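You operate a simulated robot arm through the tools that you are given. There is no shell and no other tool. Be economical: measure what you need, move in short steps, check, and stop when the job is done.

You are at the controls of a simulated robot arm. One attempt, no reset.

JOB
Clamp the spare rotor arm, wet-sand the filler flat and prime that patch.
Fine: dampen the yellow block on the blue pad; primer by the blue brush; both back where they stood; clamp stays shut. Set down upright: blue brush. A coat counts when it lies all over at full strength: go over it till it gets no stronger. What is to be rubbed or washed off counts as gone when no trace of it is left.
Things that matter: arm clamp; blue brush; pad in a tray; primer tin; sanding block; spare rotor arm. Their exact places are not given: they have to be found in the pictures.

Only the result counts: the job must be done as asked and must still hold three seconds after the hand-in. Knocking over, shifting, dropping, spilling or breaking anything else fails it.

ROBOT AND FRAMES
A 6-joint arm with a fingered hand, on a carriage that runs on a rail from [0.1, -29.7] to [-0.4, 184.3] (x, y) and turns from -3.927 to 1.885 rad about z. Base frame: it is fixed where the carriage stands at the start and does not move with it; the origin is on the floor, on the carriage's upright axis, x ahead of it, y to its left, z up; the surface under the hand at the start is at about z = 70. Units: cm, rad, N and s.
Its first joint turns from -2.897 to 2.897 rad. Places, roughly: arm clamp [80, -30, 80]; pad in a tray [50, -40, 70]; primer tin [80, -50, 70]. Payload 4 kg.
The tool frame sits at the grasp point between the pads (the TCP): z along the fingers, y along the line on which they close. The tips reach 2.6 cm beyond it. The gripper opens to 13.2 cm. The gripper's body begins 7.3 cm behind the TCP. The gripper is a hand of 4 fingers: y runs from the thumb to the fingers, the wrist lies at [0, 0, -23.9] in the tool frame, and closing takes about 1.5 s.
Orientation is that of the tool frame in the base frame, as [roll, pitch, yaw] about the fixed x, y, z axes, in that order (R = Rz(yaw) Ry(pitch) Rx(roll)). With the fingers straight down and closing along the base's y, the tool's x points along the base's -x, its y along +y and its z along -z.

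CONTROLS
- The arm moves only by the tool nudge_tool. Its argument "moves" is a list that holds one entry, the list of rows, each a list of 7 numbers: the turn, a rotation vector about the tool's x, y, z in units of 120 degrees (1.0 is 120 degrees), then the shift along the tool's x, y, z in units of 200 mm (1.0 is 200 mm), then the finger opening in cm, from 0 to 13.2. In form: [[[ax, ay, az, dx, dy, dz, grip], ...]]. A call has 1 to 20 rows; each row is the pose to reach, as a shift and turn from the pose commanded when the call began, along the tool's axes at that moment. A call with a number of a shift or a turn outside -1 to 1 is refused whole. A row lasts 0.2 s, in which the tool goes at most 5 cm and 0.15 rad; a call with a longer step from one row to the next is refused whole, and so is a gripper value outside its range. Where a pose cannot be reached the arm comes as near as it can. A force on the tool above 40 N (or 10 N above the force at the start of the call, whichever is more), or a blocked arm, ends the call early, and 0.2 s more pass. The fingers move at their own pace (about 4.5 cm/s each) and stop on an object; they squeeze with about 26 N. The grip force told is the motor's: it shows also when the fingers shut on nothing. Time passes only in rows, and 0.2 s behind the last, so rows that repeat a pose let the fingers close. It gives the time, the measured TCP pose, the force on the tool (base axes), the opening and the grip force at its end, in the units of the frame above (readings bear some noise), with the torque about the TCP (base axes, N m) and any sound that the robot's microphone picked up.
- Cameras (640 x 400 px; columns grow to the right, rows downward): "scene" is now at [26.12, 12.17, 138.55]; the picture's right is [-0.83, -0.56, 0.00], its down [-0.36, 0.53, -0.77] and it looks along [0.43, -0.63, -0.64] (base axes); focal length 278 px, centre (320, 200). "wrist" rides on the gripper at [6.8, 0.2, -9.7] in the tool frame; the picture's right is [-0.03, 1.00, 0.00], its down [-0.82, -0.02, -0.58] and it looks along [-0.58, -0.02, 0.82] (tool axes); focal length 270 px, centre (320, 200).
- grab_frame(camera): a new picture of that camera. The clock stands still meanwhile.
- raise_lower(by): slides the trunk up (or, below 0, down) by that many cm; the arm and the scene camera ride with it, the base frame stays. It gives what a move gives, with no picture.
- steer(legs): drives the robot by 1 to 6 legs, each [ahead, left, turn to the left] in cm, cm and rad, along the robot's own axes; the way and the turn of a leg run together, so that a leg with both is an arc; at most 150 cm and 3.142 rad a leg. The arm and the cameras ride along, it lands a little off, and it stops where it bumps. It keeps to its track: a leg is cut to what the track allows. It gives what a move gives.
- grasp_type(shape): the hand has 4 fingers and takes this shape, open, in about a second: jaw (thumb against the fingers, like two jaws); tri (thumb and two fingers); tip (a fingertip pinch); poke (one finger out to press); point (the index stretched); flat (the hand flat); cup (the hand cupped); fist (a fist). The gripper value then closes the fingers along that shape, each until it touches; the sizes above hold for jaw. It gives what a move gives, with no picture.
- head_to(pan, tilt): turns the head with the scene camera to pan (to the left, within 2.496 rad either way) and tilt (down, from -0.506 to 1.204), counted from straight ahead of the robot. It gives what a move gives.
- pixel_to_xyz(camera, pixels): for up to 12 pixels [column, row] of the newest picture of that camera ("zoom" is the newest enlarged one), the place [x, y, z] in the base frame of the surface seen there, good to about 0.2 cm. The clock stands still meanwhile.
- close_up(camera, box): a new picture of the part [left, top, right, bottom] of that camera's present view, enlarged. The clock stands still meanwhile.
- hand_in(): hands the job in; it is judged then, once.

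Work in short steps. Measure before you move; look again where a grasp or a placing could have gone wrong, and mend it. You have 80 turns and 68 pictures in all, those below and enlarged ones among them. Open the gripper and draw the arm clear of the work before you hand the job in, unless the task says otherwise; then end with one line.

The tools are called after "Call:" by a JSON object that holds its "name" and its "arguments". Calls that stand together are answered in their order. nudge_tool: Moves the arm, as the interface text tells. Its arguments: {"type":"object","properties":{"moves":{"type":"array","items":{"type":"array","items":{"type":"array","items":{"type":"number"}}}}},"required":["moves"]} The other tools are called the same way: raise_lower (by) slides the trunk up or down; grasp_type (shape) gives the hand a shape; steer (legs) drives the base; head_to (pan, tilt) turns the head that bears the scene camera; grab_frame (camera) takes a picture; pixel_to_xyz (camera, pixels) gives the place of the surface under pixels of a picture; close_up (camera, box) takes an enlarged picture of a part of a camera's view; hand_in () hands the job in.

At the start:

```text
time_s: 0.0
eef_pos: [73.69, -13.05, 108.51]
ee_rot: [3.141, 0.0, 3.141]
force: [0.6, 0.0, -0.1]
wrist_torque: [-0.02, -0.04, -0.05]
width: 13.17
finger_force: 0.1
shape: jaw
trunk travel left (down, up): [-40.0, 22.8]
robot x, y, heading: [0.0, -0.21, 0.0]
head pan, tilt: [-0.972, 0.698]
```

scene: 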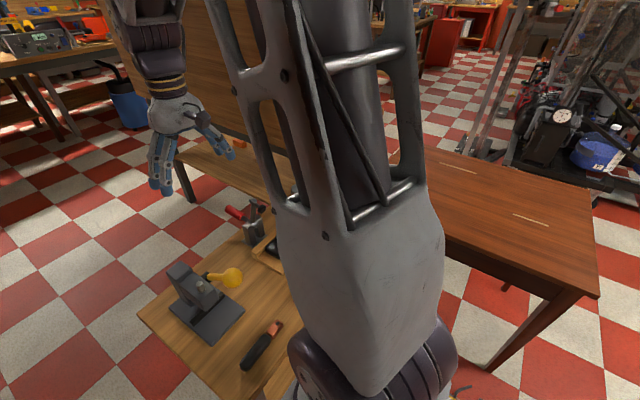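
wrist: 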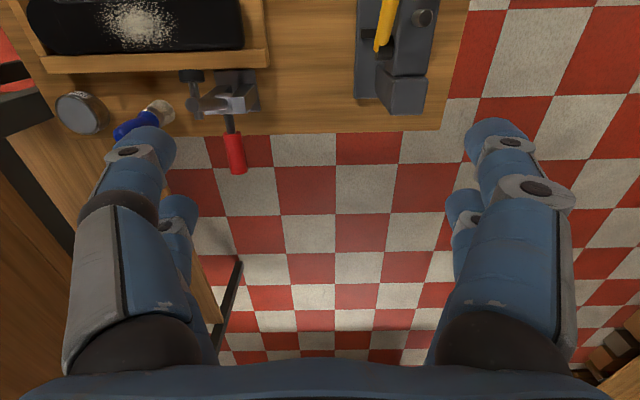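

The wrist picture shows the table: clamp with red handle near (232,110), tin (80,112), blue brush (148,122), rotor arm at upper left, and a grey fixture at (395,60). I measure these points.

Call:
{"name": "pixel_to_xyz", "arguments": {"camera": "wrist", "pixels": [[80, 112], [135, 128], [160, 110], [230, 95], [236, 155], [192, 95], [140, 20], [400, 90], [385, 25], [424, 17], [300, 110], [150, 60]]}}

Call:
{"name": "close_up", "arguments": {"camera": "wrist", "box": [0, 0, 280, 175]}}

Call:
{"name": "close_up", "arguments": {"camera": "scene", "box": [130, 180, 320, 400]}}

```text
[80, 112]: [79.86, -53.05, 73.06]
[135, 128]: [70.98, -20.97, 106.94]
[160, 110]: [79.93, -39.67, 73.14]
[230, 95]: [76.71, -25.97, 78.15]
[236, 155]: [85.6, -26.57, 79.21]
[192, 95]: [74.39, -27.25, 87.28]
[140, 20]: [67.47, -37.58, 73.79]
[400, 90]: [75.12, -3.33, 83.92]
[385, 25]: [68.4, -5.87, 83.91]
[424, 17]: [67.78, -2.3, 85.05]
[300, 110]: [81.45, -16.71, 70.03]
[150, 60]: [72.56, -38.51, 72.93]
```

```text
2.29 times, centred on (140, 88) of wrist
```

zoom: 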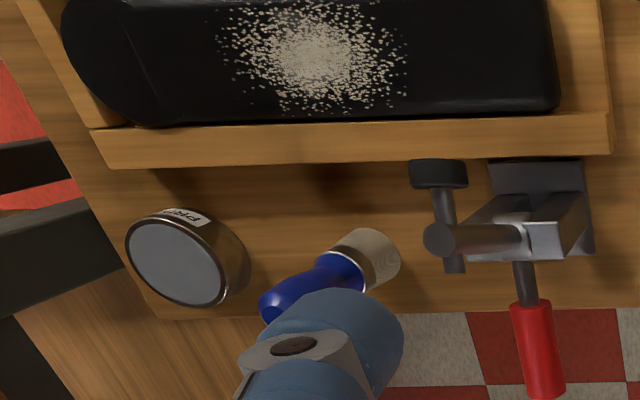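

```text
1.82 times, centred on (225, 290) of scene
```

zoom: 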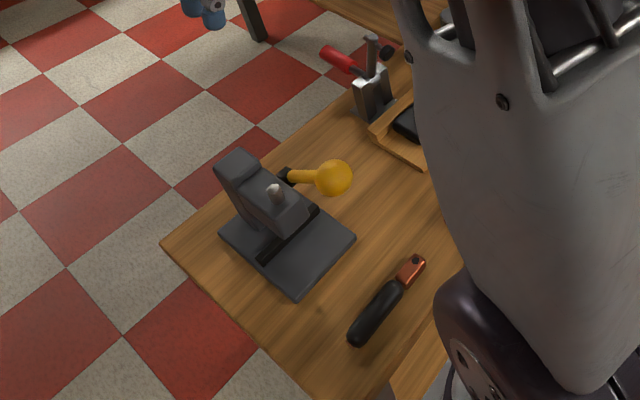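

The layout is clear: cradle with rotor arm along y at x≈62–72, toggle clamp at (76,-26), tin at (80,-53), brush at (80,-40). I shift the hand toward -y and back for a better look over them.

Call:
{"name": "nudge_tool", "arguments": {"moves": [[[0, 0, 0, 0.1, -0.2, 0, 13], [0, 0, 0, 0.2, -0.4, 0, 13], [0, 0, 0, 0.3, -0.6, 0, 13], [0, 0, 0, 0.4, -0.8, 0, 13], [0, 0, 0, 0.5, -1.0, 0, 13], [0, 0, 0, 0.5, -1.0, 0, 13]]]}}

Call:
{"name": "grab_frame", "arguments": {"camera": "wrist"}}

Call:
{"name": "grab_frame", "arguments": {"camera": "scene"}}

```text
time_s: 1.4
eef_pos: [63.55, -32.94, 108.69]
ee_rot: [-3.141, 0.0, -3.141]
force: [-0.7, -0.7, -0.4]
wrist_torque: [0.01, -0.01, -0.01]
width: 13.03
finger_force: 0.0
shape: jaw
trunk travel left (down, up): [-40.0, 22.8]
robot x, y, heading: [-0.3, 0.11, 0.003]
head pan, tilt: [-0.972, 0.698]
```

```text
63 pictures are left
```

wrist: 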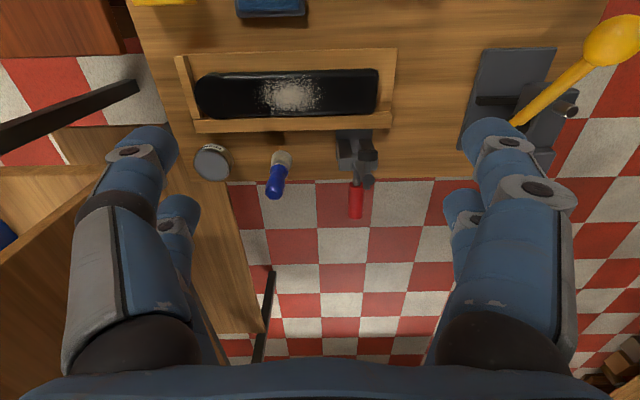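

```text
62 pictures are left
```

scene: 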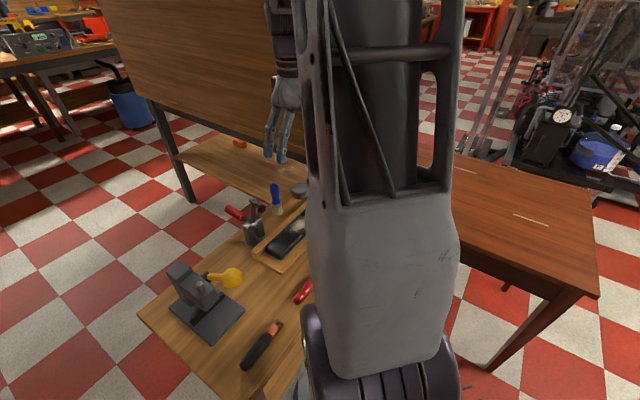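

The brush stands on its bristles at (280,170), tin at (212,162), blue pad at (270,5) and yellow at (165,0) on the edge. I zoom in on the work area and shift back to see the pad and block.

Call:
{"name": "close_up", "arguments": {"camera": "wrist", "box": [160, 40, 420, 220]}}

Call:
{"name": "pixel_to_xyz", "arguments": {"camera": "wrist", "pixels": [[212, 162], [284, 158], [275, 190], [202, 95], [372, 92], [290, 77], [290, 112], [290, 95], [370, 160], [355, 200], [352, 150], [290, 123]]}}

Call:
{"name": "nudge_tool", "arguments": {"moves": [[[0, 0, 0, 0.2, -0.1, 0, 13], [0, 0, 0, 0.4, -0.2, 0, 13], [0, 0, 0, 0.6, -0.3, 0, 13], [0, 0, 0, 0.7, -0.4, 0, 13], [0, 0, 0, 0.7, -0.4, 0, 13]]]}}

Call:
{"name": "grab_frame", "arguments": {"camera": "wrist"}}

```text
2.22 times, centred on (290, 130) of wrist
```

zoom: 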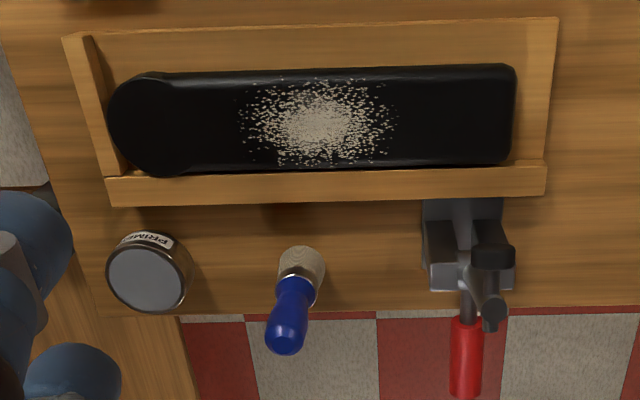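

```text
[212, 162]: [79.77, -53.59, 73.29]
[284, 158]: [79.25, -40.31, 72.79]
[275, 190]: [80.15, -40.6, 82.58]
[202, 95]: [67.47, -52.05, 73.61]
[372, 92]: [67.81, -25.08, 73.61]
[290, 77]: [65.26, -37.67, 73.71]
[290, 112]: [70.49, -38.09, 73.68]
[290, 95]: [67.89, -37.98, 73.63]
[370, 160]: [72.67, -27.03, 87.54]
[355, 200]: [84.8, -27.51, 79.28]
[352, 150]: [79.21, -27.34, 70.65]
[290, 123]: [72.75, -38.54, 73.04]
```

```text
time_s: 2.6
eef_pos: [49.79, -41.09, 108.57]
ee_rot: [3.14, 0.0, 3.141]
force: [0.1, 0.4, 0.6]
wrist_torque: [0.0, 0.01, 0.0]
width: 13.03
finger_force: 0.2
shape: jaw
trunk travel left (down, up): [-40.0, 22.8]
robot x, y, heading: [-0.43, -0.1, 0.001]
head pan, tilt: [-0.972, 0.698]
```

```text
60 pictures are left
```

wrist: 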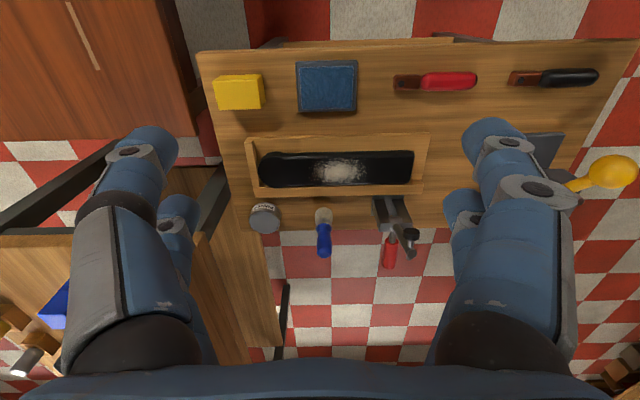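

The whole table is in view now: yellow block (240,92), blue pad tray (327,86). I zoom in and measure.

Call:
{"name": "close_up", "arguments": {"camera": "wrist", "box": [200, 40, 440, 190]}}

Call:
{"name": "pixel_to_xyz", "arguments": {"camera": "wrist", "pixels": [[217, 80], [262, 78], [263, 96], [220, 100], [240, 90], [240, 108], [300, 65], [354, 64], [354, 107], [301, 107], [327, 86], [230, 52]]}}

Call:
{"name": "close_up", "arguments": {"camera": "wrist", "box": [360, 180, 450, 280]}}

```text
2.67 times, centred on (320, 115) of wrist
```

zoom: 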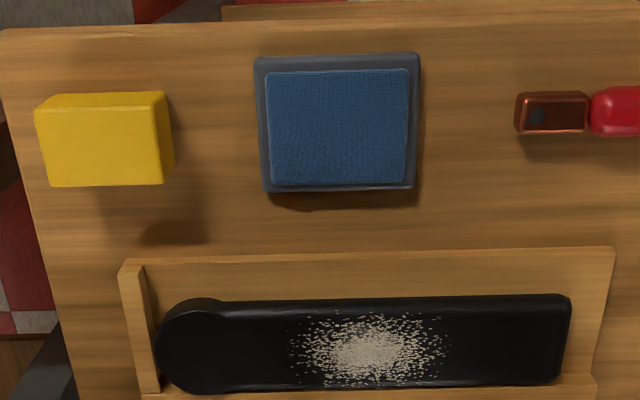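

```text
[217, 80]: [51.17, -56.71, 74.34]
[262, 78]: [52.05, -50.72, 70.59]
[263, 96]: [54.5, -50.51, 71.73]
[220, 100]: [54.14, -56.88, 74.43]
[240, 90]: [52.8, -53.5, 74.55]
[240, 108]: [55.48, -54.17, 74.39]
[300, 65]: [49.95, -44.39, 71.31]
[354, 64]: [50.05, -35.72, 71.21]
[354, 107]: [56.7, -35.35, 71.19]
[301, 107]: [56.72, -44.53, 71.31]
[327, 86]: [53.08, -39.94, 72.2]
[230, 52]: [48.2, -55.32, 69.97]
```

```text
4.00 times, centred on (405, 230) of wrist
```

zoom: 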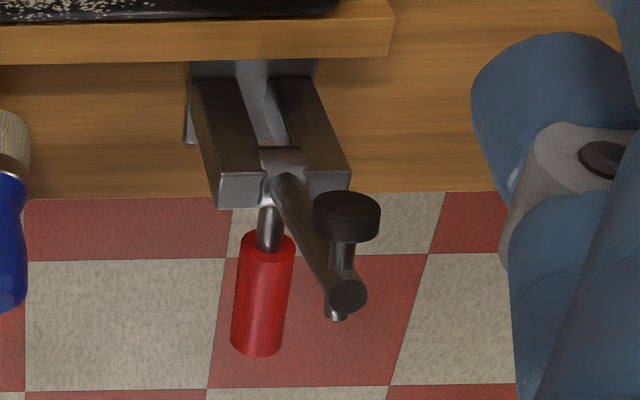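

The clamp is open: red handle points +x, bar stands up with a rubber foot facing -x; lifting the handle to vertical should close it. I measure its parts.

Call:
{"name": "pixel_to_xyz", "arguments": {"camera": "zoom", "pixels": [[347, 295], [346, 215], [300, 210], [285, 160], [270, 225], [265, 250], [258, 340], [240, 190], [225, 130], [325, 185], [290, 265], [500, 150]]}}

Call:
{"name": "close_up", "arguments": {"camera": "scene", "box": [220, 170, 340, 270]}}

```text
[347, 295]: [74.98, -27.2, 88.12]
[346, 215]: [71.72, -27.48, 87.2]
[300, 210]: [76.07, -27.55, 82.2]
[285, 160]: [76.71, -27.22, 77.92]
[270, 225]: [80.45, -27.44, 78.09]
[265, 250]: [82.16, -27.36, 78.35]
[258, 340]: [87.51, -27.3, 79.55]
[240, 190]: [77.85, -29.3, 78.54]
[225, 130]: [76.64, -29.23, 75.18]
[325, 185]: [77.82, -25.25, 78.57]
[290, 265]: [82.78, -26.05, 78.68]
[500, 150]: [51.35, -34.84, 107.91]
```

```text
4.00 times, centred on (280, 220) of scene
```

zoom: 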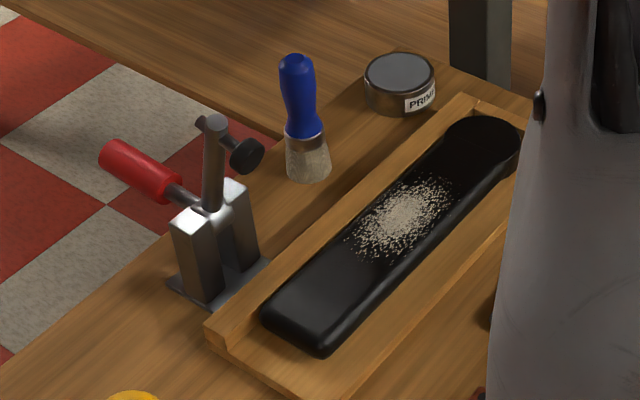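

Pivot is about (76.5, -27.4, 77.2), handle end at x≈88, z axis ≈78.3. I drive the base 10 cm to -y so everything is in reach.

Call:
{"name": "steer", "arguments": {"legs": [[0, -10, 0]]}}

```text
time_s: 3.8
eef_pos: [49.75, -50.94, 108.55]
ee_rot: [-3.141, -0.002, -3.14]
force: [-0.2, -0.3, -0.8]
wrist_torque: [0.0, 0.01, 0.03]
width: 12.98
finger_force: 0.0
shape: jaw
trunk travel left (down, up): [-40.0, 22.8]
robot x, y, heading: [-0.13, -9.92, -0.002]
head pan, tilt: [-0.972, 0.698]
```

Now I carry the hand over the handle, staying at z≈108.

Call:
{"name": "nudge_tool", "arguments": {"moves": [[[0, 0, 0, -0.187, 0.118, 0, 13], [0, 0, 0, -0.374, 0.236, 0, 13], [0, 0, 0, -0.561, 0.354, 0, 13], [0, 0, 0, -0.748, 0.472, 0, 13], [0, 0, 0, -0.935, 0.59, 0, 13], [0, 0, 0, -0.935, 0.59, 0, 13]]]}}

Call:
{"name": "nudge_tool", "arguments": {"moves": [[[0, 0, 0, -0.187, 0.118, 0, 11], [0, 0, 0, -0.374, 0.236, 0, 9], [0, 0, 0, -0.561, 0.354, 0, 8], [0, 0, 0, -0.748, 0.472, 0, 7], [0, 0, 0, -0.935, 0.59, 0, 7], [0, 0, 0, -0.935, 0.59, 0, 7]]]}}

Call:
{"name": "grab_frame", "arguments": {"camera": "wrist"}}

```text
time_s: 5.2
eef_pos: [68.43, -39.03, 108.54]
ee_rot: [-3.138, 0.0, -3.141]
force: [-1.2, -0.1, -0.2]
wrist_torque: [-0.01, 0.02, -0.01]
width: 13.03
finger_force: 0.0
shape: jaw
trunk travel left (down, up): [-40.0, 22.8]
robot x, y, heading: [-0.14, -9.69, 0.009]
head pan, tilt: [-0.972, 0.698]
```

```text
time_s: 6.5
eef_pos: [87.4, -27.26, 108.7]
ee_rot: [-3.139, 0.0, 3.141]
force: [0.2, 0.0, 0.4]
wrist_torque: [0.0, -0.02, -0.03]
width: 7.03
finger_force: 0.1
shape: jaw
trunk travel left (down, up): [-40.0, 22.8]
robot x, y, heading: [0.05, -10.17, 0.003]
head pan, tilt: [-0.972, 0.698]
```

```text
56 pictures are left
```

wrist: 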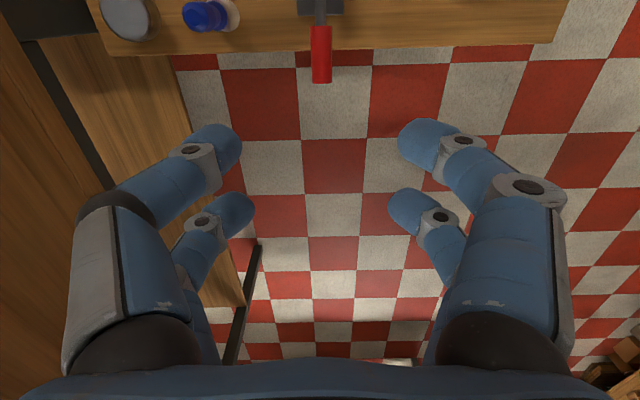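

The red handle is centred at column 321. I descend in two steps, open 7 cm, and look before enclosing it.

Call:
{"name": "nudge_tool", "arguments": {"moves": [[[0, 0, 0, 0.01, 0, 0.22, 7], [0, 0, 0, 0.02, 0, 0.44, 7], [0, 0, 0, 0.02, 0, 0.66, 7], [0, 0, 0, 0.02, 0, 0.83, 7], [0, 0, 0, 0.02, 0, 1.0, 7], [0, 0, 0, 0.02, 0, 1.0, 7]]]}}

Call:
{"name": "grab_frame", "arguments": {"camera": "wrist"}}

Call:
{"name": "grab_frame", "arguments": {"camera": "scene"}}

```text
time_s: 8.0
eef_pos: [86.88, -27.42, 88.56]
ee_rot: [-3.141, 0.0, -3.139]
force: [-0.1, -0.6, 0.3]
wrist_torque: [0.0, 0.01, -0.01]
width: 7.04
finger_force: 0.0
shape: jaw
trunk travel left (down, up): [-40.0, 22.8]
robot x, y, heading: [0.11, -10.19, -0.002]
head pan, tilt: [-0.972, 0.698]
```

```text
55 pictures are left
```

wrist: 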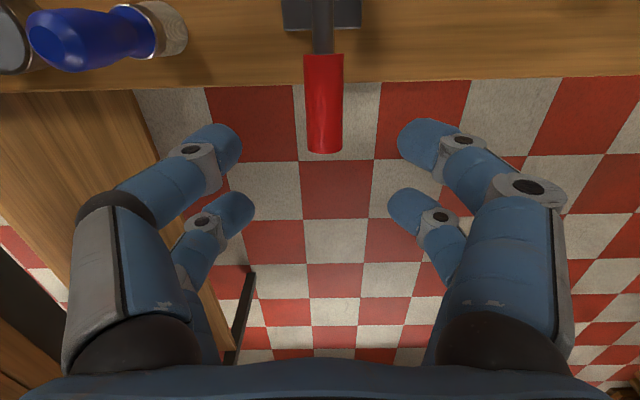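

```text
54 pictures are left
```

scene: 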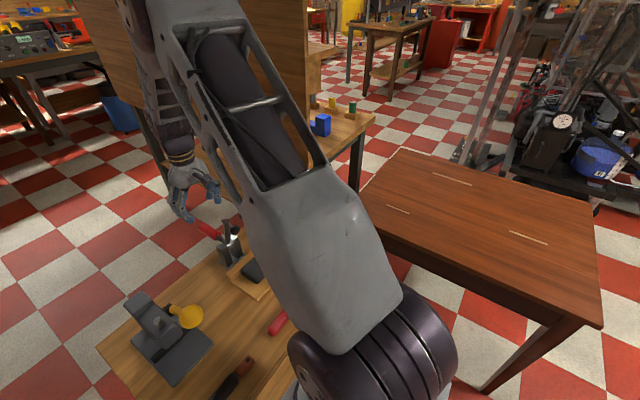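

Handle sits between the fingers. I go down 10.2 cm and close on the handle.

Call:
{"name": "nudge_tool", "arguments": {"moves": [[[0, 0, 0, 0, 0, 0.15, 7], [0, 0, 0, 0, 0, 0.3, 7], [0, 0, 0, 0, 0, 0.42, 7], [0, 0, 0, 0, 0, 0.51, 7], [0, 0, 0, 0, 0, 0.51, 5], [0, 0, 0, 0, 0, 0.51, 3], [0, 0, 0, 0, 0, 0.51, 1], [0, 0, 0, 0, 0, 0.51, 1], [0, 0, 0, 0, 0, 0.51, 1], [0, 0, 0, 0, 0, 0.51, 1]]]}}

Call:
{"name": "grab_frame", "arguments": {"camera": "wrist"}}

```text
time_s: 10.2
eef_pos: [86.65, -27.3, 78.3]
ee_rot: [-3.139, 0.0, 3.141]
force: [1.1, -2.6, -4.4]
wrist_torque: [-0.05, -0.07, 0.04]
width: 0.3
finger_force: 25.9
shape: jaw
trunk travel left (down, up): [-40.0, 22.8]
robot x, y, heading: [-0.09, -10.03, 0.004]
head pan, tilt: [-0.972, 0.698]
```

```text
53 pictures are left
```

wrist: 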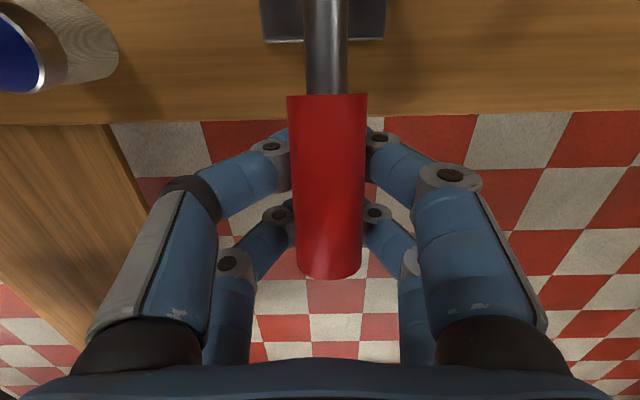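

Fingertips have met beneath the handle (width 0.3), cradling it. I lift along an arc about the pivot with the hand kept vertical, to about 60°.

Call:
{"name": "nudge_tool", "arguments": {"moves": [[[0, 0, 0, 0, 0, 0, 1.2], [0, 0, 0, -0.02, 0, -0.045, 1.2], [0, 0, 0, -0.04, 0, -0.089, 1.2], [0, 0, 0, -0.025, 0, -0.13, 1.2], [0, 0, 0, -0.007, 0, -0.175, 1.2], [0, 0, 0, 0.011, 0, -0.219, 1.2], [0, 0, 0, 0.04, 0, -0.255, 1.2], [0, 0, 0, 0.07, 0, -0.29, 1.2], [0, 0, 0, 0.104, 0, -0.325, 1.2], [0, 0, 0, 0.104, 0, -0.325, 1.2]]]}}

Call:
{"name": "grab_frame", "arguments": {"camera": "wrist"}}

Call:
{"name": "close_up", "arguments": {"camera": "scene", "box": [150, 150, 310, 270]}}

```text
time_s: 12.3
eef_pos: [84.71, -27.39, 84.87]
ee_rot: [3.14, 0.002, -3.14]
force: [2.2, 3.1, -2.7]
wrist_torque: [0.01, -0.1, -0.1]
width: 1.25
finger_force: 0.1
shape: jaw
trunk travel left (down, up): [-40.0, 22.8]
robot x, y, heading: [-0.1, -9.99, 0.005]
head pan, tilt: [-0.972, 0.698]
```

```text
52 pictures are left
```

wrist: 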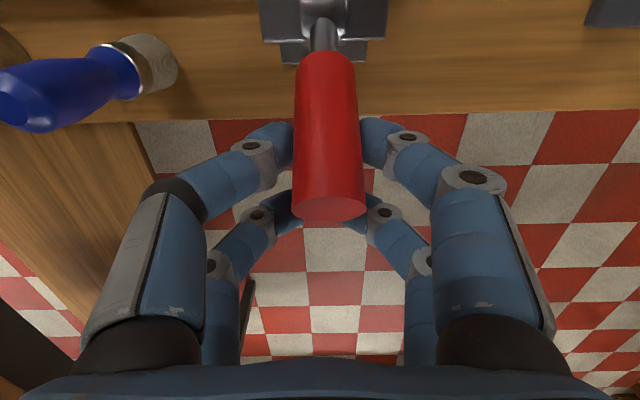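

```text
3.33 times, centred on (230, 210) of scene
```

zoom: 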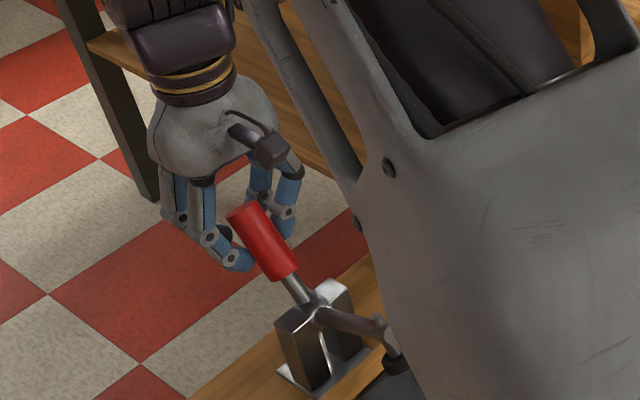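

Handle is at about 55° and the bar is coming down. I keep pushing it toward vertical.

Call:
{"name": "nudge_tool", "arguments": {"moves": [[[0, 0, 0, 0.03, 0, -0.02, 1.2], [0, 0, 0, 0.06, 0, -0.035, 1.2], [0, 0, 0, 0.095, 0, -0.05, 1.2], [0, 0, 0, 0.13, 0, -0.062, 1.2], [0, 0, 0, 0.165, 0, -0.073, 1.2], [0, 0, 0, 0.19, 0, -0.078, 1.2], [0, 0, 0, 0.215, 0, -0.08, 1.2], [0, 0, 0, 0.215, 0, -0.08, 1.2]]]}}

Call:
{"name": "close_up", "arguments": {"camera": "scene", "box": [150, 150, 310, 270]}}

Call:
{"name": "grab_frame", "arguments": {"camera": "wrist"}}

```text
time_s: 14.2
eef_pos: [80.39, -27.42, 86.44]
ee_rot: [3.141, -0.001, -3.141]
force: [-0.4, 2.9, -0.6]
wrist_torque: [0.02, -0.04, -0.01]
width: 1.33
finger_force: 0.1
shape: jaw
trunk travel left (down, up): [-40.0, 22.8]
robot x, y, heading: [-0.11, -9.99, -0.002]
head pan, tilt: [-0.972, 0.698]
```

```text
3.33 times, centred on (230, 210) of scene
```

zoom: 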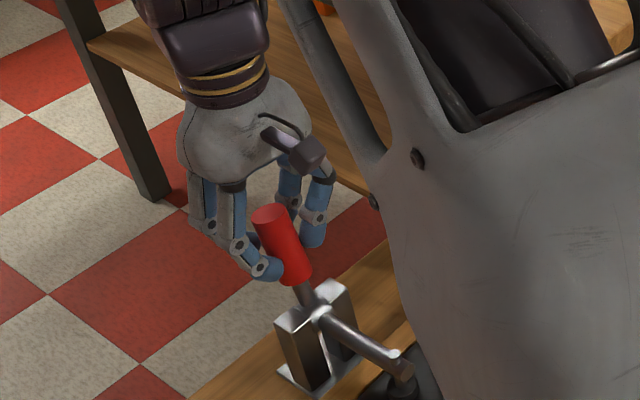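

```text
49 pictures are left
```

wrist: 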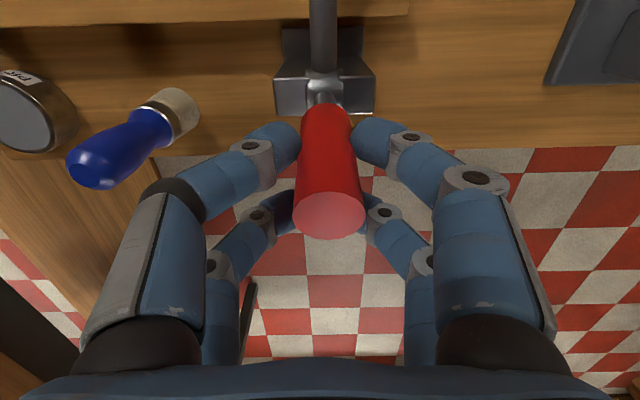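

Still short of vertical; I push on toward -x until it resists or snaps.

Call:
{"name": "nudge_tool", "arguments": {"moves": [[[0, 0, 0, 0.03, 0, 0, 1.2], [0, 0, 0, 0.06, 0, 0, 1.2], [0, 0, 0, 0.09, 0, 0, 1.2], [0, 0, 0, 0.12, 0, 0, 1.2], [0, 0, 0, 0.15, 0, 0, 1.2], [0, 0, 0, 0.18, 0, 0, 1.2], [0, 0, 0, 0.2, 0, 0, 1.2], [0, 0, 0, 0.2, 0, 0, 1.2]]]}}

Call:
{"name": "close_up", "arguments": {"camera": "scene", "box": [150, 150, 310, 270]}}

Call:
{"name": "grab_frame", "arguments": {"camera": "wrist"}}

```text
time_s: 15.9
eef_pos: [76.34, -27.44, 86.48]
ee_rot: [-3.141, 0.0, -3.139]
force: [-0.8, 2.9, -0.8]
wrist_torque: [0.06, 0.01, 0.02]
width: 1.25
finger_force: 0.0
shape: jaw
trunk travel left (down, up): [-40.0, 22.8]
robot x, y, heading: [-0.01, -9.97, 0.004]
head pan, tilt: [-0.972, 0.698]
```

```text
3.33 times, centred on (230, 210) of scene
```

zoom: 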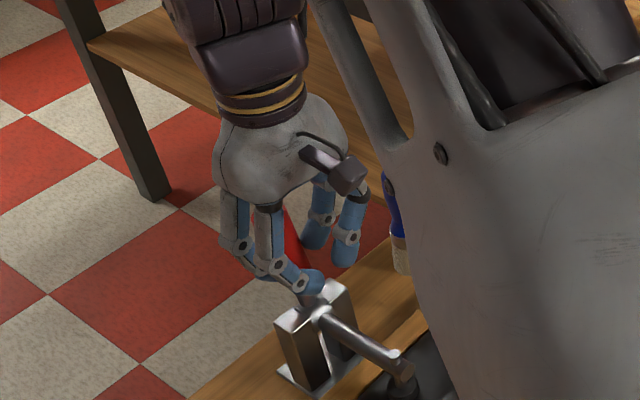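

```text
47 pictures are left
```

wrist: 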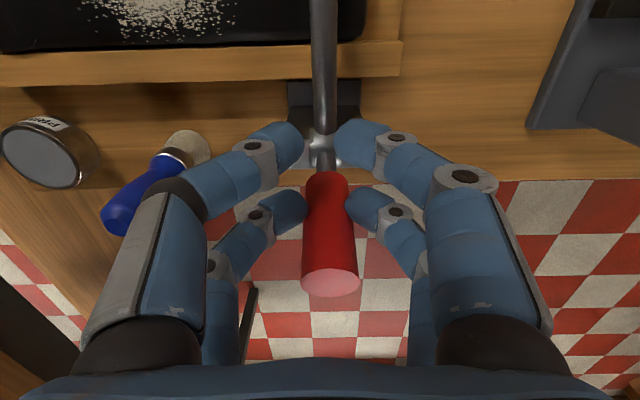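

The handle seems to have stopped while the fingers slid past. I measure bar, foot and handle.

Call:
{"name": "pixel_to_xyz", "arguments": {"camera": "wrist", "pixels": [[330, 284], [328, 220], [323, 20], [322, 60], [322, 100], [322, 148]]}}

Call:
{"name": "pixel_to_xyz", "arguments": {"camera": "zoom", "pixels": [[400, 365], [390, 385], [405, 385], [360, 340], [293, 230]]}}

```text
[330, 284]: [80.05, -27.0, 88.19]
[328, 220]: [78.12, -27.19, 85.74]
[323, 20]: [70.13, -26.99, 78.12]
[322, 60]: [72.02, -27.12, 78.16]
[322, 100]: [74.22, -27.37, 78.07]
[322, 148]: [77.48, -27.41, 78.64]
```

```text
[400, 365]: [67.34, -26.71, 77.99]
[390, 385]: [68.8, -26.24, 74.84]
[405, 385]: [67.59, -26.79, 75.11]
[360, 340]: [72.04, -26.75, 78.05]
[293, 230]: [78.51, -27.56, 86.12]
```

The bar is level (z≈78.1 all along) with its foot on the rotor arm: clamped. I open and lift clear.

Call:
{"name": "nudge_tool", "arguments": {"moves": [[[0, 0, 0, 0, 0, 0, 4], [0, 0, 0, 0, 0, 0, 7], [0, 0, 0, 0, 0, 0, 8], [0, 0, 0, 0, 0, 0, 8], [0, 0, 0, 0, 0, -0.15, 8], [0, 0, 0, 0, 0, -0.35, 8], [0, 0, 0, 0, 0, -0.58, 8], [0, 0, 0, 0, 0, -0.8, 8], [0, 0, 0, 0, 0, -1.0, 8], [0, 0, 0, 0, 0, -1.0, 8]]]}}

Call:
{"name": "grab_frame", "arguments": {"camera": "wrist"}}

```text
time_s: 18.1
eef_pos: [76.15, -27.44, 106.45]
ee_rot: [-3.14, 0.0, -3.14]
force: [-0.6, 0.8, 0.5]
wrist_torque: [-0.01, 0.0, -0.02]
width: 7.96
finger_force: 0.1
shape: jaw
trunk travel left (down, up): [-40.0, 22.8]
robot x, y, heading: [0.16, -10.07, 0.003]
head pan, tilt: [-0.972, 0.698]
```

```text
46 pictures are left
```

wrist: 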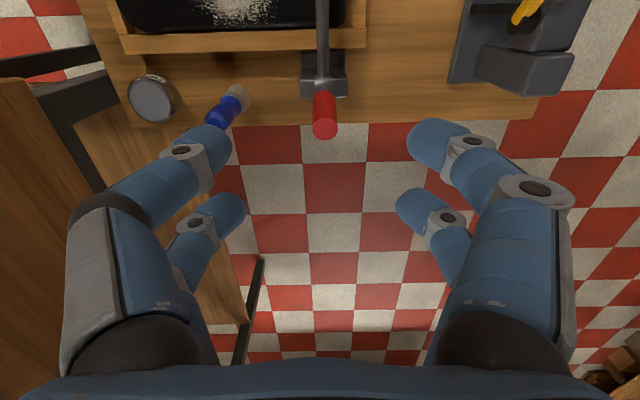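

Clamp holds shut. Next I turn the hand -90° (closing along x, camera on the -y side) and carry it toward the yellow block at about (53.3,-54).

Call:
{"name": "nudge_tool", "arguments": {"moves": [[[0, 0, -0.068, 0.06, -0.06, 0, 8], [0, 0, -0.136, 0.12, -0.12, 0, 8], [0, 0, -0.204, 0.18, -0.18, 0, 8], [0, 0, -0.272, 0.24, -0.24, 0, 8], [0, 0, -0.34, 0.3, -0.31, 0, 8], [0, 0, -0.408, 0.36, -0.38, 0, 8], [0, 0, -0.476, 0.42, -0.45, 0, 8], [0, 0, -0.544, 0.47, -0.52, 0, 8], [0, 0, -0.612, 0.52, -0.58, 0, 8], [0, 0, -0.68, 0.55, -0.63, 0, 8], [0, 0, -0.75, 0.571, -0.664, 0, 8], [0, 0, -0.75, 0.571, -0.664, 0, 8]]]}}

Call:
{"name": "nudge_tool", "arguments": {"moves": [[[0, 0, 0, 0.166, 0.143, 0, 8], [0, 0, 0, 0.332, 0.286, 0, 8], [0, 0, 0, 0.498, 0.429, 0, 8], [0, 0, 0, 0.664, 0.571, 0, 8], [0, 0, 0, 0.664, 0.571, 0, 8]]]}}

Call:
{"name": "grab_frame", "arguments": {"camera": "wrist"}}

```text
time_s: 20.8
eef_pos: [66.73, -26.0, 95.65]
ee_rot: [-3.109, -0.2, -1.683]
force: [-0.7, 0.2, 0.5]
wrist_torque: [-0.02, -0.02, -0.02]
width: 8.0
finger_force: 0.1
shape: jaw
out of reach, approached as far as the arm can: row 7, 8, 9, 10, 11, 12
trunk travel left (down, up): [-40.0, 22.8]
robot x, y, heading: [-0.43, -10.33, -0.003]
head pan, tilt: [-0.972, 0.698]
```

```text
time_s: 21.9
eef_pos: [53.66, -34.55, 92.4]
ee_rot: [-3.1, -0.239, -1.693]
force: [0.6, 0.4, -0.1]
wrist_torque: [0.01, -0.01, 0.01]
width: 7.98
finger_force: 0.1
shape: jaw
out of reach, approached as far as the arm can: row 1, 2, 3, 4, 5
trunk travel left (down, up): [-40.0, 22.8]
robot x, y, heading: [0.21, -9.98, 0.006]
head pan, tilt: [-0.972, 0.698]
```

```text
45 pictures are left
```

wrist: 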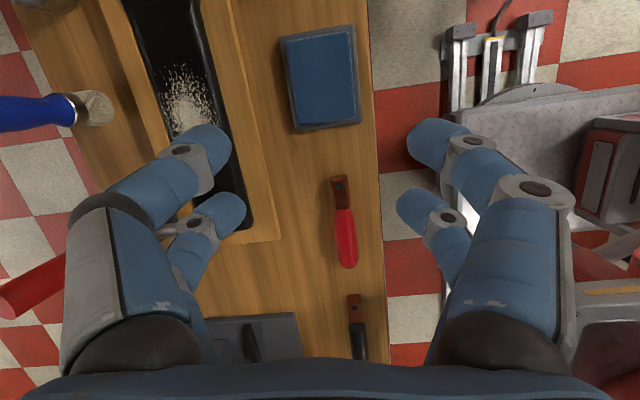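

The -90° turn runs into a wrist limit. I turn back the other way and see where the pose ends up.

Call:
{"name": "nudge_tool", "arguments": {"moves": [[[0, 0, 0.07, 0, 0, 0, 8], [0, 0, 0.14, 0, 0, 0, 8], [0, 0, 0.21, 0, 0, 0, 8], [0, 0, 0.28, 0, 0, 0, 8], [0, 0, 0.35, 0, 0, 0, 8], [0, 0, 0.42, 0, 0, 0, 8], [0, 0, 0.49, 0, 0, 0, 8], [0, 0, 0.56, 0, 0, 0, 8], [0, 0, 0.63, 0, 0, 0, 8], [0, 0, 0.69, 0, 0, 0, 8], [0, 0, 0.75, 0, 0, 0, 8], [0, 0, 0.75, 0, 0, 0, 8]]]}}

```text
time_s: 24.6
eef_pos: [53.84, -34.31, 92.87]
ee_rot: [-2.943, 0.033, 3.032]
force: [0.5, 1.2, 1.0]
wrist_torque: [-0.01, -0.01, 0.0]
width: 7.95
finger_force: 0.2
shape: jaw
trunk travel left (down, up): [-40.0, 22.8]
robot x, y, heading: [0.2, -9.95, 0.008]
head pan, tilt: [-0.972, 0.698]
```

The commanded pose clips to the reached one; there's a slight tilt to undo. First I level the hand and rise 10 cm, then turn +80° to yaw π/2.

Call:
{"name": "nudge_tool", "arguments": {"moves": [[[-0.05, 0.008, 0, 0, 0, -0.2, 8], [-0.0948, 0.0158, 0, 0, 0, -0.4, 8], [-0.0948, 0.0158, 0, 0, 0, -0.5, 8], [-0.0948, 0.0158, 0, 0, 0, -0.5, 8]]]}}

Call:
{"name": "nudge_tool", "arguments": {"moves": [[[0, 0, 0.07, 0, 0, 0, 8], [0, 0, 0.14, 0, 0, 0, 8], [0, 0, 0.21, 0, 0, 0, 8], [0, 0, 0.28, 0, 0, 0, 8], [0, 0, 0.35, 0, 0, 0, 8], [0, 0, 0.42, 0, 0, 0, 8], [0, 0, 0.49, 0, 0, 0, 8], [0, 0, 0.56, 0, 0, 0, 8], [0, 0, 0.63, 0, 0, 0, 8], [0, 0, 0.698, 0, 0, 0, 8], [0, 0, 0.698, 0, 0, 0, 8]]]}}

```text
time_s: 25.6
eef_pos: [53.68, -32.28, 102.7]
ee_rot: [3.141, -0.001, 3.032]
force: [0.7, 0.3, -0.4]
wrist_torque: [-0.01, 0.03, 0.01]
width: 8.0
finger_force: 0.0
shape: jaw
trunk travel left (down, up): [-40.0, 22.8]
robot x, y, heading: [0.09, -10.22, 0.004]
head pan, tilt: [-0.972, 0.698]
```

```text
time_s: 27.9
eef_pos: [53.67, -32.28, 102.57]
ee_rot: [3.141, -0.001, 1.567]
force: [-0.2, -0.3, 0.1]
wrist_torque: [0.03, 0.01, 0.0]
width: 7.96
finger_force: 0.2
shape: jaw
trunk travel left (down, up): [-40.0, 22.8]
robot x, y, heading: [0.07, -10.25, 0.0]
head pan, tilt: [-0.972, 0.698]
```

Level, closing along x. Now I move to above the block and look.

Call:
{"name": "nudge_tool", "arguments": {"moves": [[[0, 0, 0, -0.22, 0, 0.1, 8], [0, 0, 0, -0.44, 0, 0.2, 8], [0, 0, 0, -0.66, 0, 0.3, 8], [0, 0, 0, -0.86, 0, 0.4, 8], [0, 0, 0, -1.0, -0.02, 0.5, 8], [0, 0, 0, -1.0, -0.02, 0.5, 8]]]}}

Call:
{"name": "grab_frame", "arguments": {"camera": "wrist"}}

```text
time_s: 29.4
eef_pos: [53.37, -52.34, 92.6]
ee_rot: [-3.141, 0.0, 1.568]
force: [-0.5, 0.5, 0.9]
wrist_torque: [0.0, 0.03, 0.0]
width: 8.0
finger_force: 0.0
shape: jaw
trunk travel left (down, up): [-40.0, 22.8]
robot x, y, heading: [-0.1, -10.26, -0.0]
head pan, tilt: [-0.972, 0.698]
```

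```text
44 pictures are left
```

wrist: 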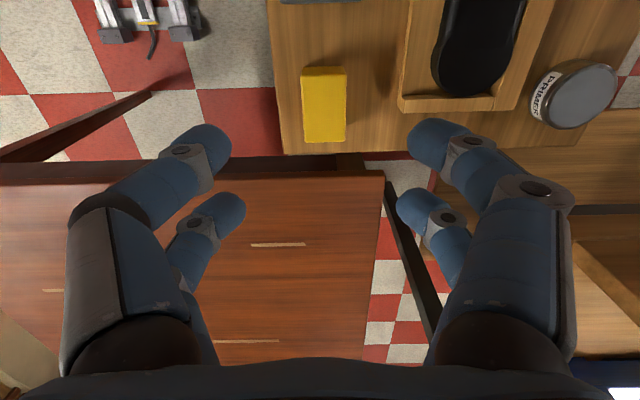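

The block is at (323,105). I measure its corners and the neighbouring brown table edge.

Call:
{"name": "pixel_to_xyz", "arguments": {"camera": "wrist", "pixels": [[304, 78], [343, 77], [344, 136], [306, 138], [324, 105], [322, 70], [324, 140], [300, 145], [300, 185], [573, 95], [560, 75]]}}

Call:
{"name": "close_up", "arguments": {"camera": "wrist", "box": [270, 50, 390, 160]}}

```text
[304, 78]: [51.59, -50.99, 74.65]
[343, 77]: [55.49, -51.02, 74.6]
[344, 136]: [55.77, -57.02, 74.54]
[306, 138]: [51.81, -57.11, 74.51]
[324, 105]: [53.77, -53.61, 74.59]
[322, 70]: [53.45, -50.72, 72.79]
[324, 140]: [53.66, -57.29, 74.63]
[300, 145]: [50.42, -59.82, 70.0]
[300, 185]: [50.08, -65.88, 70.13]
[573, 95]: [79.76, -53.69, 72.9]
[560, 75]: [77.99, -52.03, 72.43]
```

```text
3.64 times, centred on (330, 105) of wrist
```

zoom: 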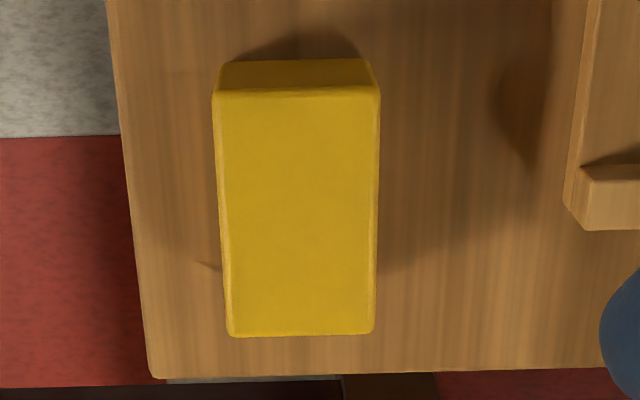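

Block centre ≈(53.65,-54.1), top 74.6. I descend to TCP z≈73.4 around it and close.

Call:
{"name": "nudge_tool", "arguments": {"moves": [[[0, 0, 0, -0.088, 0.014, 0.1, 8], [0, 0, 0, -0.088, 0.014, 0.3, 8], [0, 0, 0, -0.088, 0.014, 0.5, 8], [0, 0, 0, -0.088, 0.014, 0.7, 8], [0, 0, 0, -0.088, 0.014, 0.85, 8], [0, 0, 0, -0.088, 0.014, 0.96, 8], [0, 0, 0, -0.088, 0.014, 0.96, 8], [0, 0, 0, -0.088, 0.014, 0.96, 6], [0, 0, 0, -0.088, 0.014, 0.96, 4], [0, 0, 0, -0.088, 0.014, 0.96, 3], [0, 0, 0, -0.088, 0.014, 0.96, 3], [0, 0, 0, -0.088, 0.014, 0.96, 3]]]}}

Call:
{"name": "grab_frame", "arguments": {"camera": "wrist"}}

```text
time_s: 31.9
eef_pos: [53.54, -53.99, 73.47]
ee_rot: [-3.141, -0.001, 1.57]
force: [-0.4, -0.7, 0.3]
wrist_torque: [-0.01, 0.0, -0.02]
width: 3.83
finger_force: 25.8
shape: jaw
trunk travel left (down, up): [-40.0, 22.8]
robot x, y, heading: [0.04, -10.24, -0.001]
head pan, tilt: [-0.972, 0.698]
```

```text
42 pictures are left
```

wrist: 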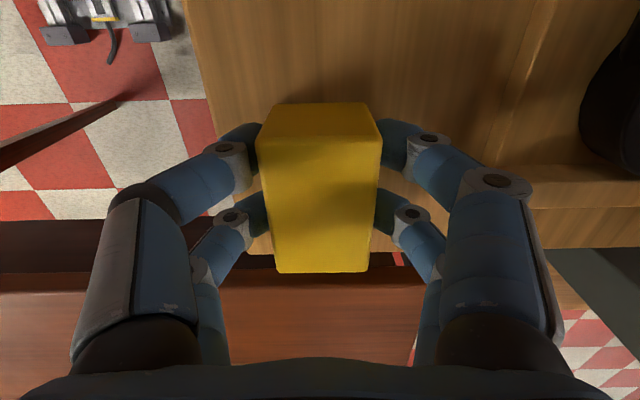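

Gripped well (width 3.8). I lift, shift to above the pad centre and lower until the block meets the pad (TCP z≈75.7).

Call:
{"name": "nudge_tool", "arguments": {"moves": [[[0, 0, 0, 0, 0, -0.15, 3], [0, 0, 0, 0, 0, -0.3, 3], [0, 0, 0, 0.2, -0.01, -0.3, 3], [0, 0, 0, 0.4, -0.02, -0.3, 3], [0, 0, 0, 0.6, -0.02, -0.3, 3], [0, 0, 0, 0.7, -0.02, -0.25, 3], [0, 0, 0, 0.7, -0.02, -0.2, 3], [0, 0, 0, 0.7, -0.02, -0.15, 3], [0, 0, 0, 0.7, -0.02, -0.13, 3], [0, 0, 0, 0.7, -0.02, -0.115, 3], [0, 0, 0, 0.7, -0.02, -0.105, 3], [0, 0, 0, 0.7, -0.02, -0.105, 3]]]}}

Call:
{"name": "grab_frame", "arguments": {"camera": "wrist"}}

```text
time_s: 34.5
eef_pos: [53.1, -40.12, 75.54]
ee_rot: [3.141, 0.0, 1.568]
force: [-0.7, -0.1, -0.5]
wrist_torque: [0.0, -0.03, 0.0]
width: 3.83
finger_force: 26.0
shape: jaw
trunk travel left (down, up): [-40.0, 22.8]
robot x, y, heading: [-0.2, -10.15, 0.005]
head pan, tilt: [-0.972, 0.698]
```

```text
41 pictures are left
```

wrist: 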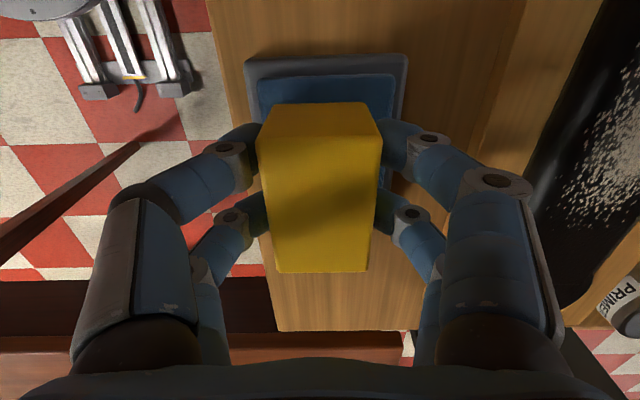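

No contact force yet; I lower in 1 mm steps.

Call:
{"name": "nudge_tool", "arguments": {"moves": [[[0, 0, 0, 0, 0, 0.005, 3], [0, 0, 0, 0, 0, 0.01, 3], [0, 0, 0, 0, 0, 0.015, 3], [0, 0, 0, 0, 0, 0.02, 3], [0, 0, 0, 0, 0, 0.02, 3]]]}}

```text
time_s: 35.8
eef_pos: [53.09, -40.08, 75.31]
ee_rot: [3.139, 0.002, 1.569]
force: [-1.3, -2.0, 35.9]
wrist_torque: [0.11, 0.09, -0.01]
width: 3.88
finger_force: 26.0
shape: jaw
trunk travel left (down, up): [-40.0, 22.8]
robot x, y, heading: [0.22, -9.82, 0.0]
head pan, tilt: [-0.972, 0.698]
```

Firm contact (36 N). I ease off a bit, hold for a second, then lift and look.

Call:
{"name": "nudge_tool", "arguments": {"moves": [[[0, 0, 0, 0, 0, -0.005, 3], [0, 0, 0, 0, 0, -0.005, 3], [0, 0, 0, 0, 0, -0.005, 3], [0, 0, 0, 0, 0, -0.005, 3], [0, 0, 0, 0, 0, -0.1, 3], [0, 0, 0, 0, 0, -0.3, 3], [0, 0, 0, 0, 0, -0.3, 3]]]}}

Call:
{"name": "grab_frame", "arguments": {"camera": "wrist"}}

```text
time_s: 37.4
eef_pos: [53.13, -40.19, 81.24]
ee_rot: [-3.141, -0.002, 1.57]
force: [0.1, -0.9, -0.4]
wrist_torque: [0.01, -0.01, -0.01]
width: 3.9
finger_force: 26.5
shape: jaw
trunk travel left (down, up): [-40.0, 22.8]
robot x, y, heading: [-0.25, -9.73, 0.002]
head pan, tilt: [-0.972, 0.698]
```

```text
40 pictures are left
```

wrist: 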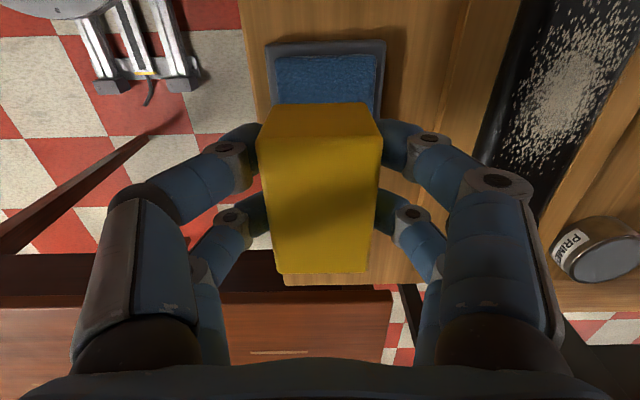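

The block looks damp. Patch is visible upper right; I measure its extent before sanding.

Call:
{"name": "pixel_to_xyz", "arguments": {"camera": "wrist", "pixels": [[520, 150], [540, 195], [500, 140], [550, 165], [600, 130], [635, 30], [560, 20], [620, 5], [500, 170], [470, 170]]}}

Call:
{"name": "close_up", "arguments": {"camera": "wrist", "box": [460, 0, 640, 240]}}

```text
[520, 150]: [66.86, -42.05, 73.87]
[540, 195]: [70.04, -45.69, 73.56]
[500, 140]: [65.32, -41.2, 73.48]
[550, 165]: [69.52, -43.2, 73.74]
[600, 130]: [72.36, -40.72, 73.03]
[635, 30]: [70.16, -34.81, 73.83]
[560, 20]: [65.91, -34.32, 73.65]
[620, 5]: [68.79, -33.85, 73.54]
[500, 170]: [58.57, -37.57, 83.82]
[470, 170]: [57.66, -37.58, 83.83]
```

```text
1.67 times, centred on (550, 120) of wrist
```

zoom: 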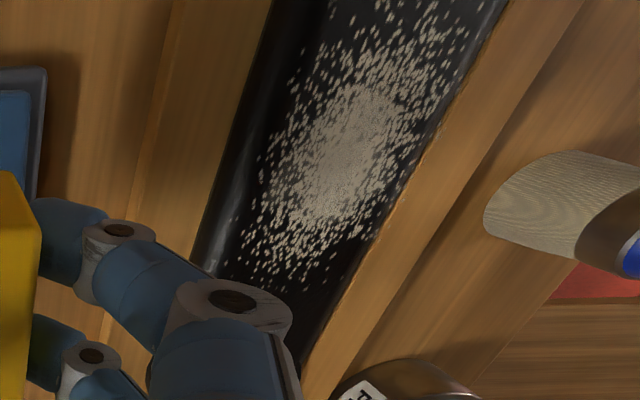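

Patch spans roughly x 65–71, y -43.5 to -32.5. I carry the block over to (66.3,-41) and lower close to the surface.

Call:
{"name": "nudge_tool", "arguments": {"moves": [[[0, 0, 0, 0, 0.2, 0, 3], [0, 0, 0, -0.02, 0.4, 0, 3], [0, 0, 0, -0.04, 0.6, 0, 3], [0, 0, 0, -0.04, 0.66, 0.05, 3], [0, 0, 0, -0.04, 0.66, 0.12, 3], [0, 0, 0, -0.04, 0.66, 0.18, 3], [0, 0, 0, -0.04, 0.66, 0.19, 3], [0, 0, 0, -0.04, 0.66, 0.2, 3], [0, 0, 0, -0.04, 0.66, 0.2, 3]]]}}

```text
time_s: 39.4
eef_pos: [66.41, -40.97, 77.13]
ee_rot: [-3.141, 0.0, 1.569]
force: [-0.2, -0.2, -0.4]
wrist_torque: [-0.03, 0.0, -0.01]
width: 3.87
finger_force: 25.9
shape: jaw
trunk travel left (down, up): [-40.0, 22.8]
robot x, y, heading: [0.22, -10.49, -0.001]
head pan, tilt: [-0.972, 0.698]
```

No contact yet at 77.13; I lower in 0.5 mm steps.

Call:
{"name": "nudge_tool", "arguments": {"moves": [[[0, 0, 0, 0, 0, 0.003, 3], [0, 0, 0, 0, 0, 0.006, 3], [0, 0, 0, 0, 0, 0.009, 3], [0, 0, 0, 0, 0, 0.009, 3]]]}}

```text
time_s: 40.4
eef_pos: [66.43, -40.9, 76.95]
ee_rot: [-3.141, -0.002, 1.569]
force: [0.4, 0.0, 0.0]
wrist_torque: [-0.03, 0.03, -0.01]
width: 3.88
finger_force: 26.3
shape: jaw
trunk travel left (down, up): [-40.0, 22.8]
robot x, y, heading: [-0.16, -10.06, 0.002]
head pan, tilt: [-0.972, 0.698]
```

Still none; a bit further.

Call:
{"name": "nudge_tool", "arguments": {"moves": [[[0, 0, 0, 0, 0, 0.004, 3], [0, 0, 0, 0, 0, 0.008, 3], [0, 0, 0, 0, 0, 0.008, 3]]]}}

```text
time_s: 41.1
eef_pos: [66.39, -40.89, 76.94]
ee_rot: [3.139, -0.001, 1.57]
force: [-0.9, 0.4, 16.2]
wrist_torque: [0.07, 0.09, 0.02]
width: 3.88
finger_force: 26.1
shape: jaw
trunk travel left (down, up): [-40.0, 22.8]
robot x, y, heading: [0.26, -10.32, -0.001]
head pan, tilt: [-0.972, 0.698]
```

Contact at 16 N. I stroke along y in three lanes across the patch.

Call:
{"name": "nudge_tool", "arguments": {"moves": [[[0, 0, 0, 0.07, 0, 0, 3], [0, 0, 0, 0.14, 0, 0, 3], [0, 0, 0, 0.21, 0, 0, 3], [0, 0, 0, 0.285, 0, 0, 3], [0, 0, 0, 0.19, 0, 0, 3], [0, 0, 0, 0.095, 0, 0, 3], [0, 0, 0, -0.01, 0, 0, 3], [0, 0, 0, -0.01, 0.07, 0, 3], [0, 0, 0, 0.095, 0.07, 0, 3], [0, 0, 0, 0.19, 0.07, 0, 3], [0, 0, 0, 0.285, 0.07, 0, 3], [0, 0, 0, 0.285, 0.145, 0, 3], [0, 0, 0, 0.19, 0.145, 0, 3], [0, 0, 0, 0.095, 0.145, 0, 3], [0, 0, 0, -0.01, 0.145, 0, 3], [0, 0, 0, 0.095, 0.145, 0, 3], [0, 0, 0, 0.19, 0.145, 0, 3], [0, 0, 0, 0.285, 0.145, 0, 3]]]}}

Call:
{"name": "grab_frame", "arguments": {"camera": "wrist"}}

```text
time_s: 45.0
eef_pos: [69.34, -35.22, 76.93]
ee_rot: [-3.141, 0.0, 1.567]
force: [0.6, -2.0, 9.5]
wrist_torque: [0.01, 0.08, 0.07]
width: 3.94
finger_force: 26.3
shape: jaw
trunk travel left (down, up): [-40.0, 22.8]
robot x, y, heading: [0.08, -10.18, 0.004]
head pan, tilt: [-0.972, 0.698]
```

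```text
38 pictures are left
```

wrist: 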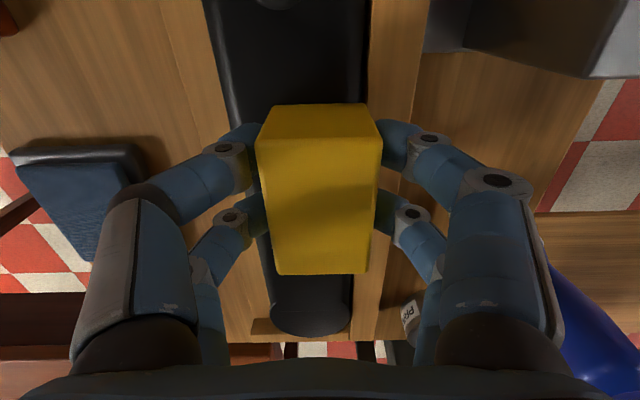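

Visible parts look clean. I run one more set of strokes back over all lanes, then lift away to see.

Call:
{"name": "nudge_tool", "arguments": {"moves": [[[0, 0, 0, -0.095, 0, 0, 3], [0, 0, 0, -0.19, 0, 0, 3], [0, 0, 0, -0.29, 0, 0, 3], [0, 0, 0, -0.29, -0.07, 0, 3], [0, 0, 0, -0.19, -0.07, 0, 3], [0, 0, 0, -0.095, -0.07, 0, 3], [0, 0, 0, 0, -0.07, 0, 3], [0, 0, 0, 0, -0.145, 0, 3], [0, 0, 0, -0.095, -0.145, 0, 3], [0, 0, 0, -0.19, -0.145, 0, 3], [0, 0, 0, -0.29, -0.145, 0, 3], [0, 0, 0, -0.29, -0.145, 0, 3], [0, 0, 0, -0.29, -0.145, -0.1, 3], [0, 0, 0, -0.4, -0.145, -0.25, 3], [0, 0, 0, -0.6, -0.145, -0.4, 3], [0, 0, 0, -0.8, -0.2, -0.5, 3], [0, 0, 0, -0.9, -0.3, -0.5, 3], [0, 0, 0, -0.9, -0.3, -0.5, 3]]]}}

Call:
{"name": "grab_frame", "arguments": {"camera": "wrist"}}

```text
time_s: 48.8
eef_pos: [63.33, -53.18, 86.93]
ee_rot: [-3.141, -0.001, 1.569]
force: [-0.7, -0.2, -0.8]
wrist_torque: [0.0, -0.03, 0.04]
width: 3.9
finger_force: 26.0
shape: jaw
trunk travel left (down, up): [-40.0, 22.8]
robot x, y, heading: [0.1, -9.98, 0.004]
head pan, tilt: [-0.972, 0.698]
```

```text
37 pictures are left
```

wrist: 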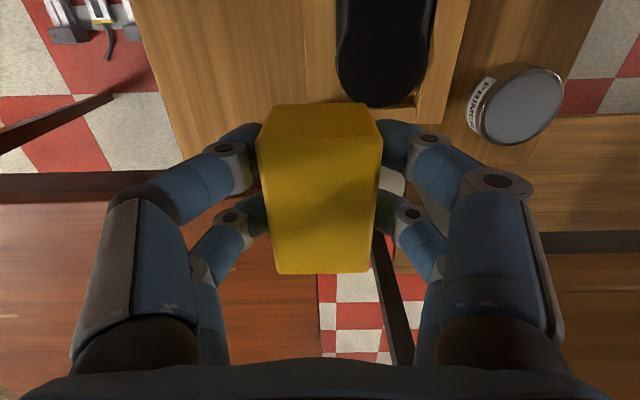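

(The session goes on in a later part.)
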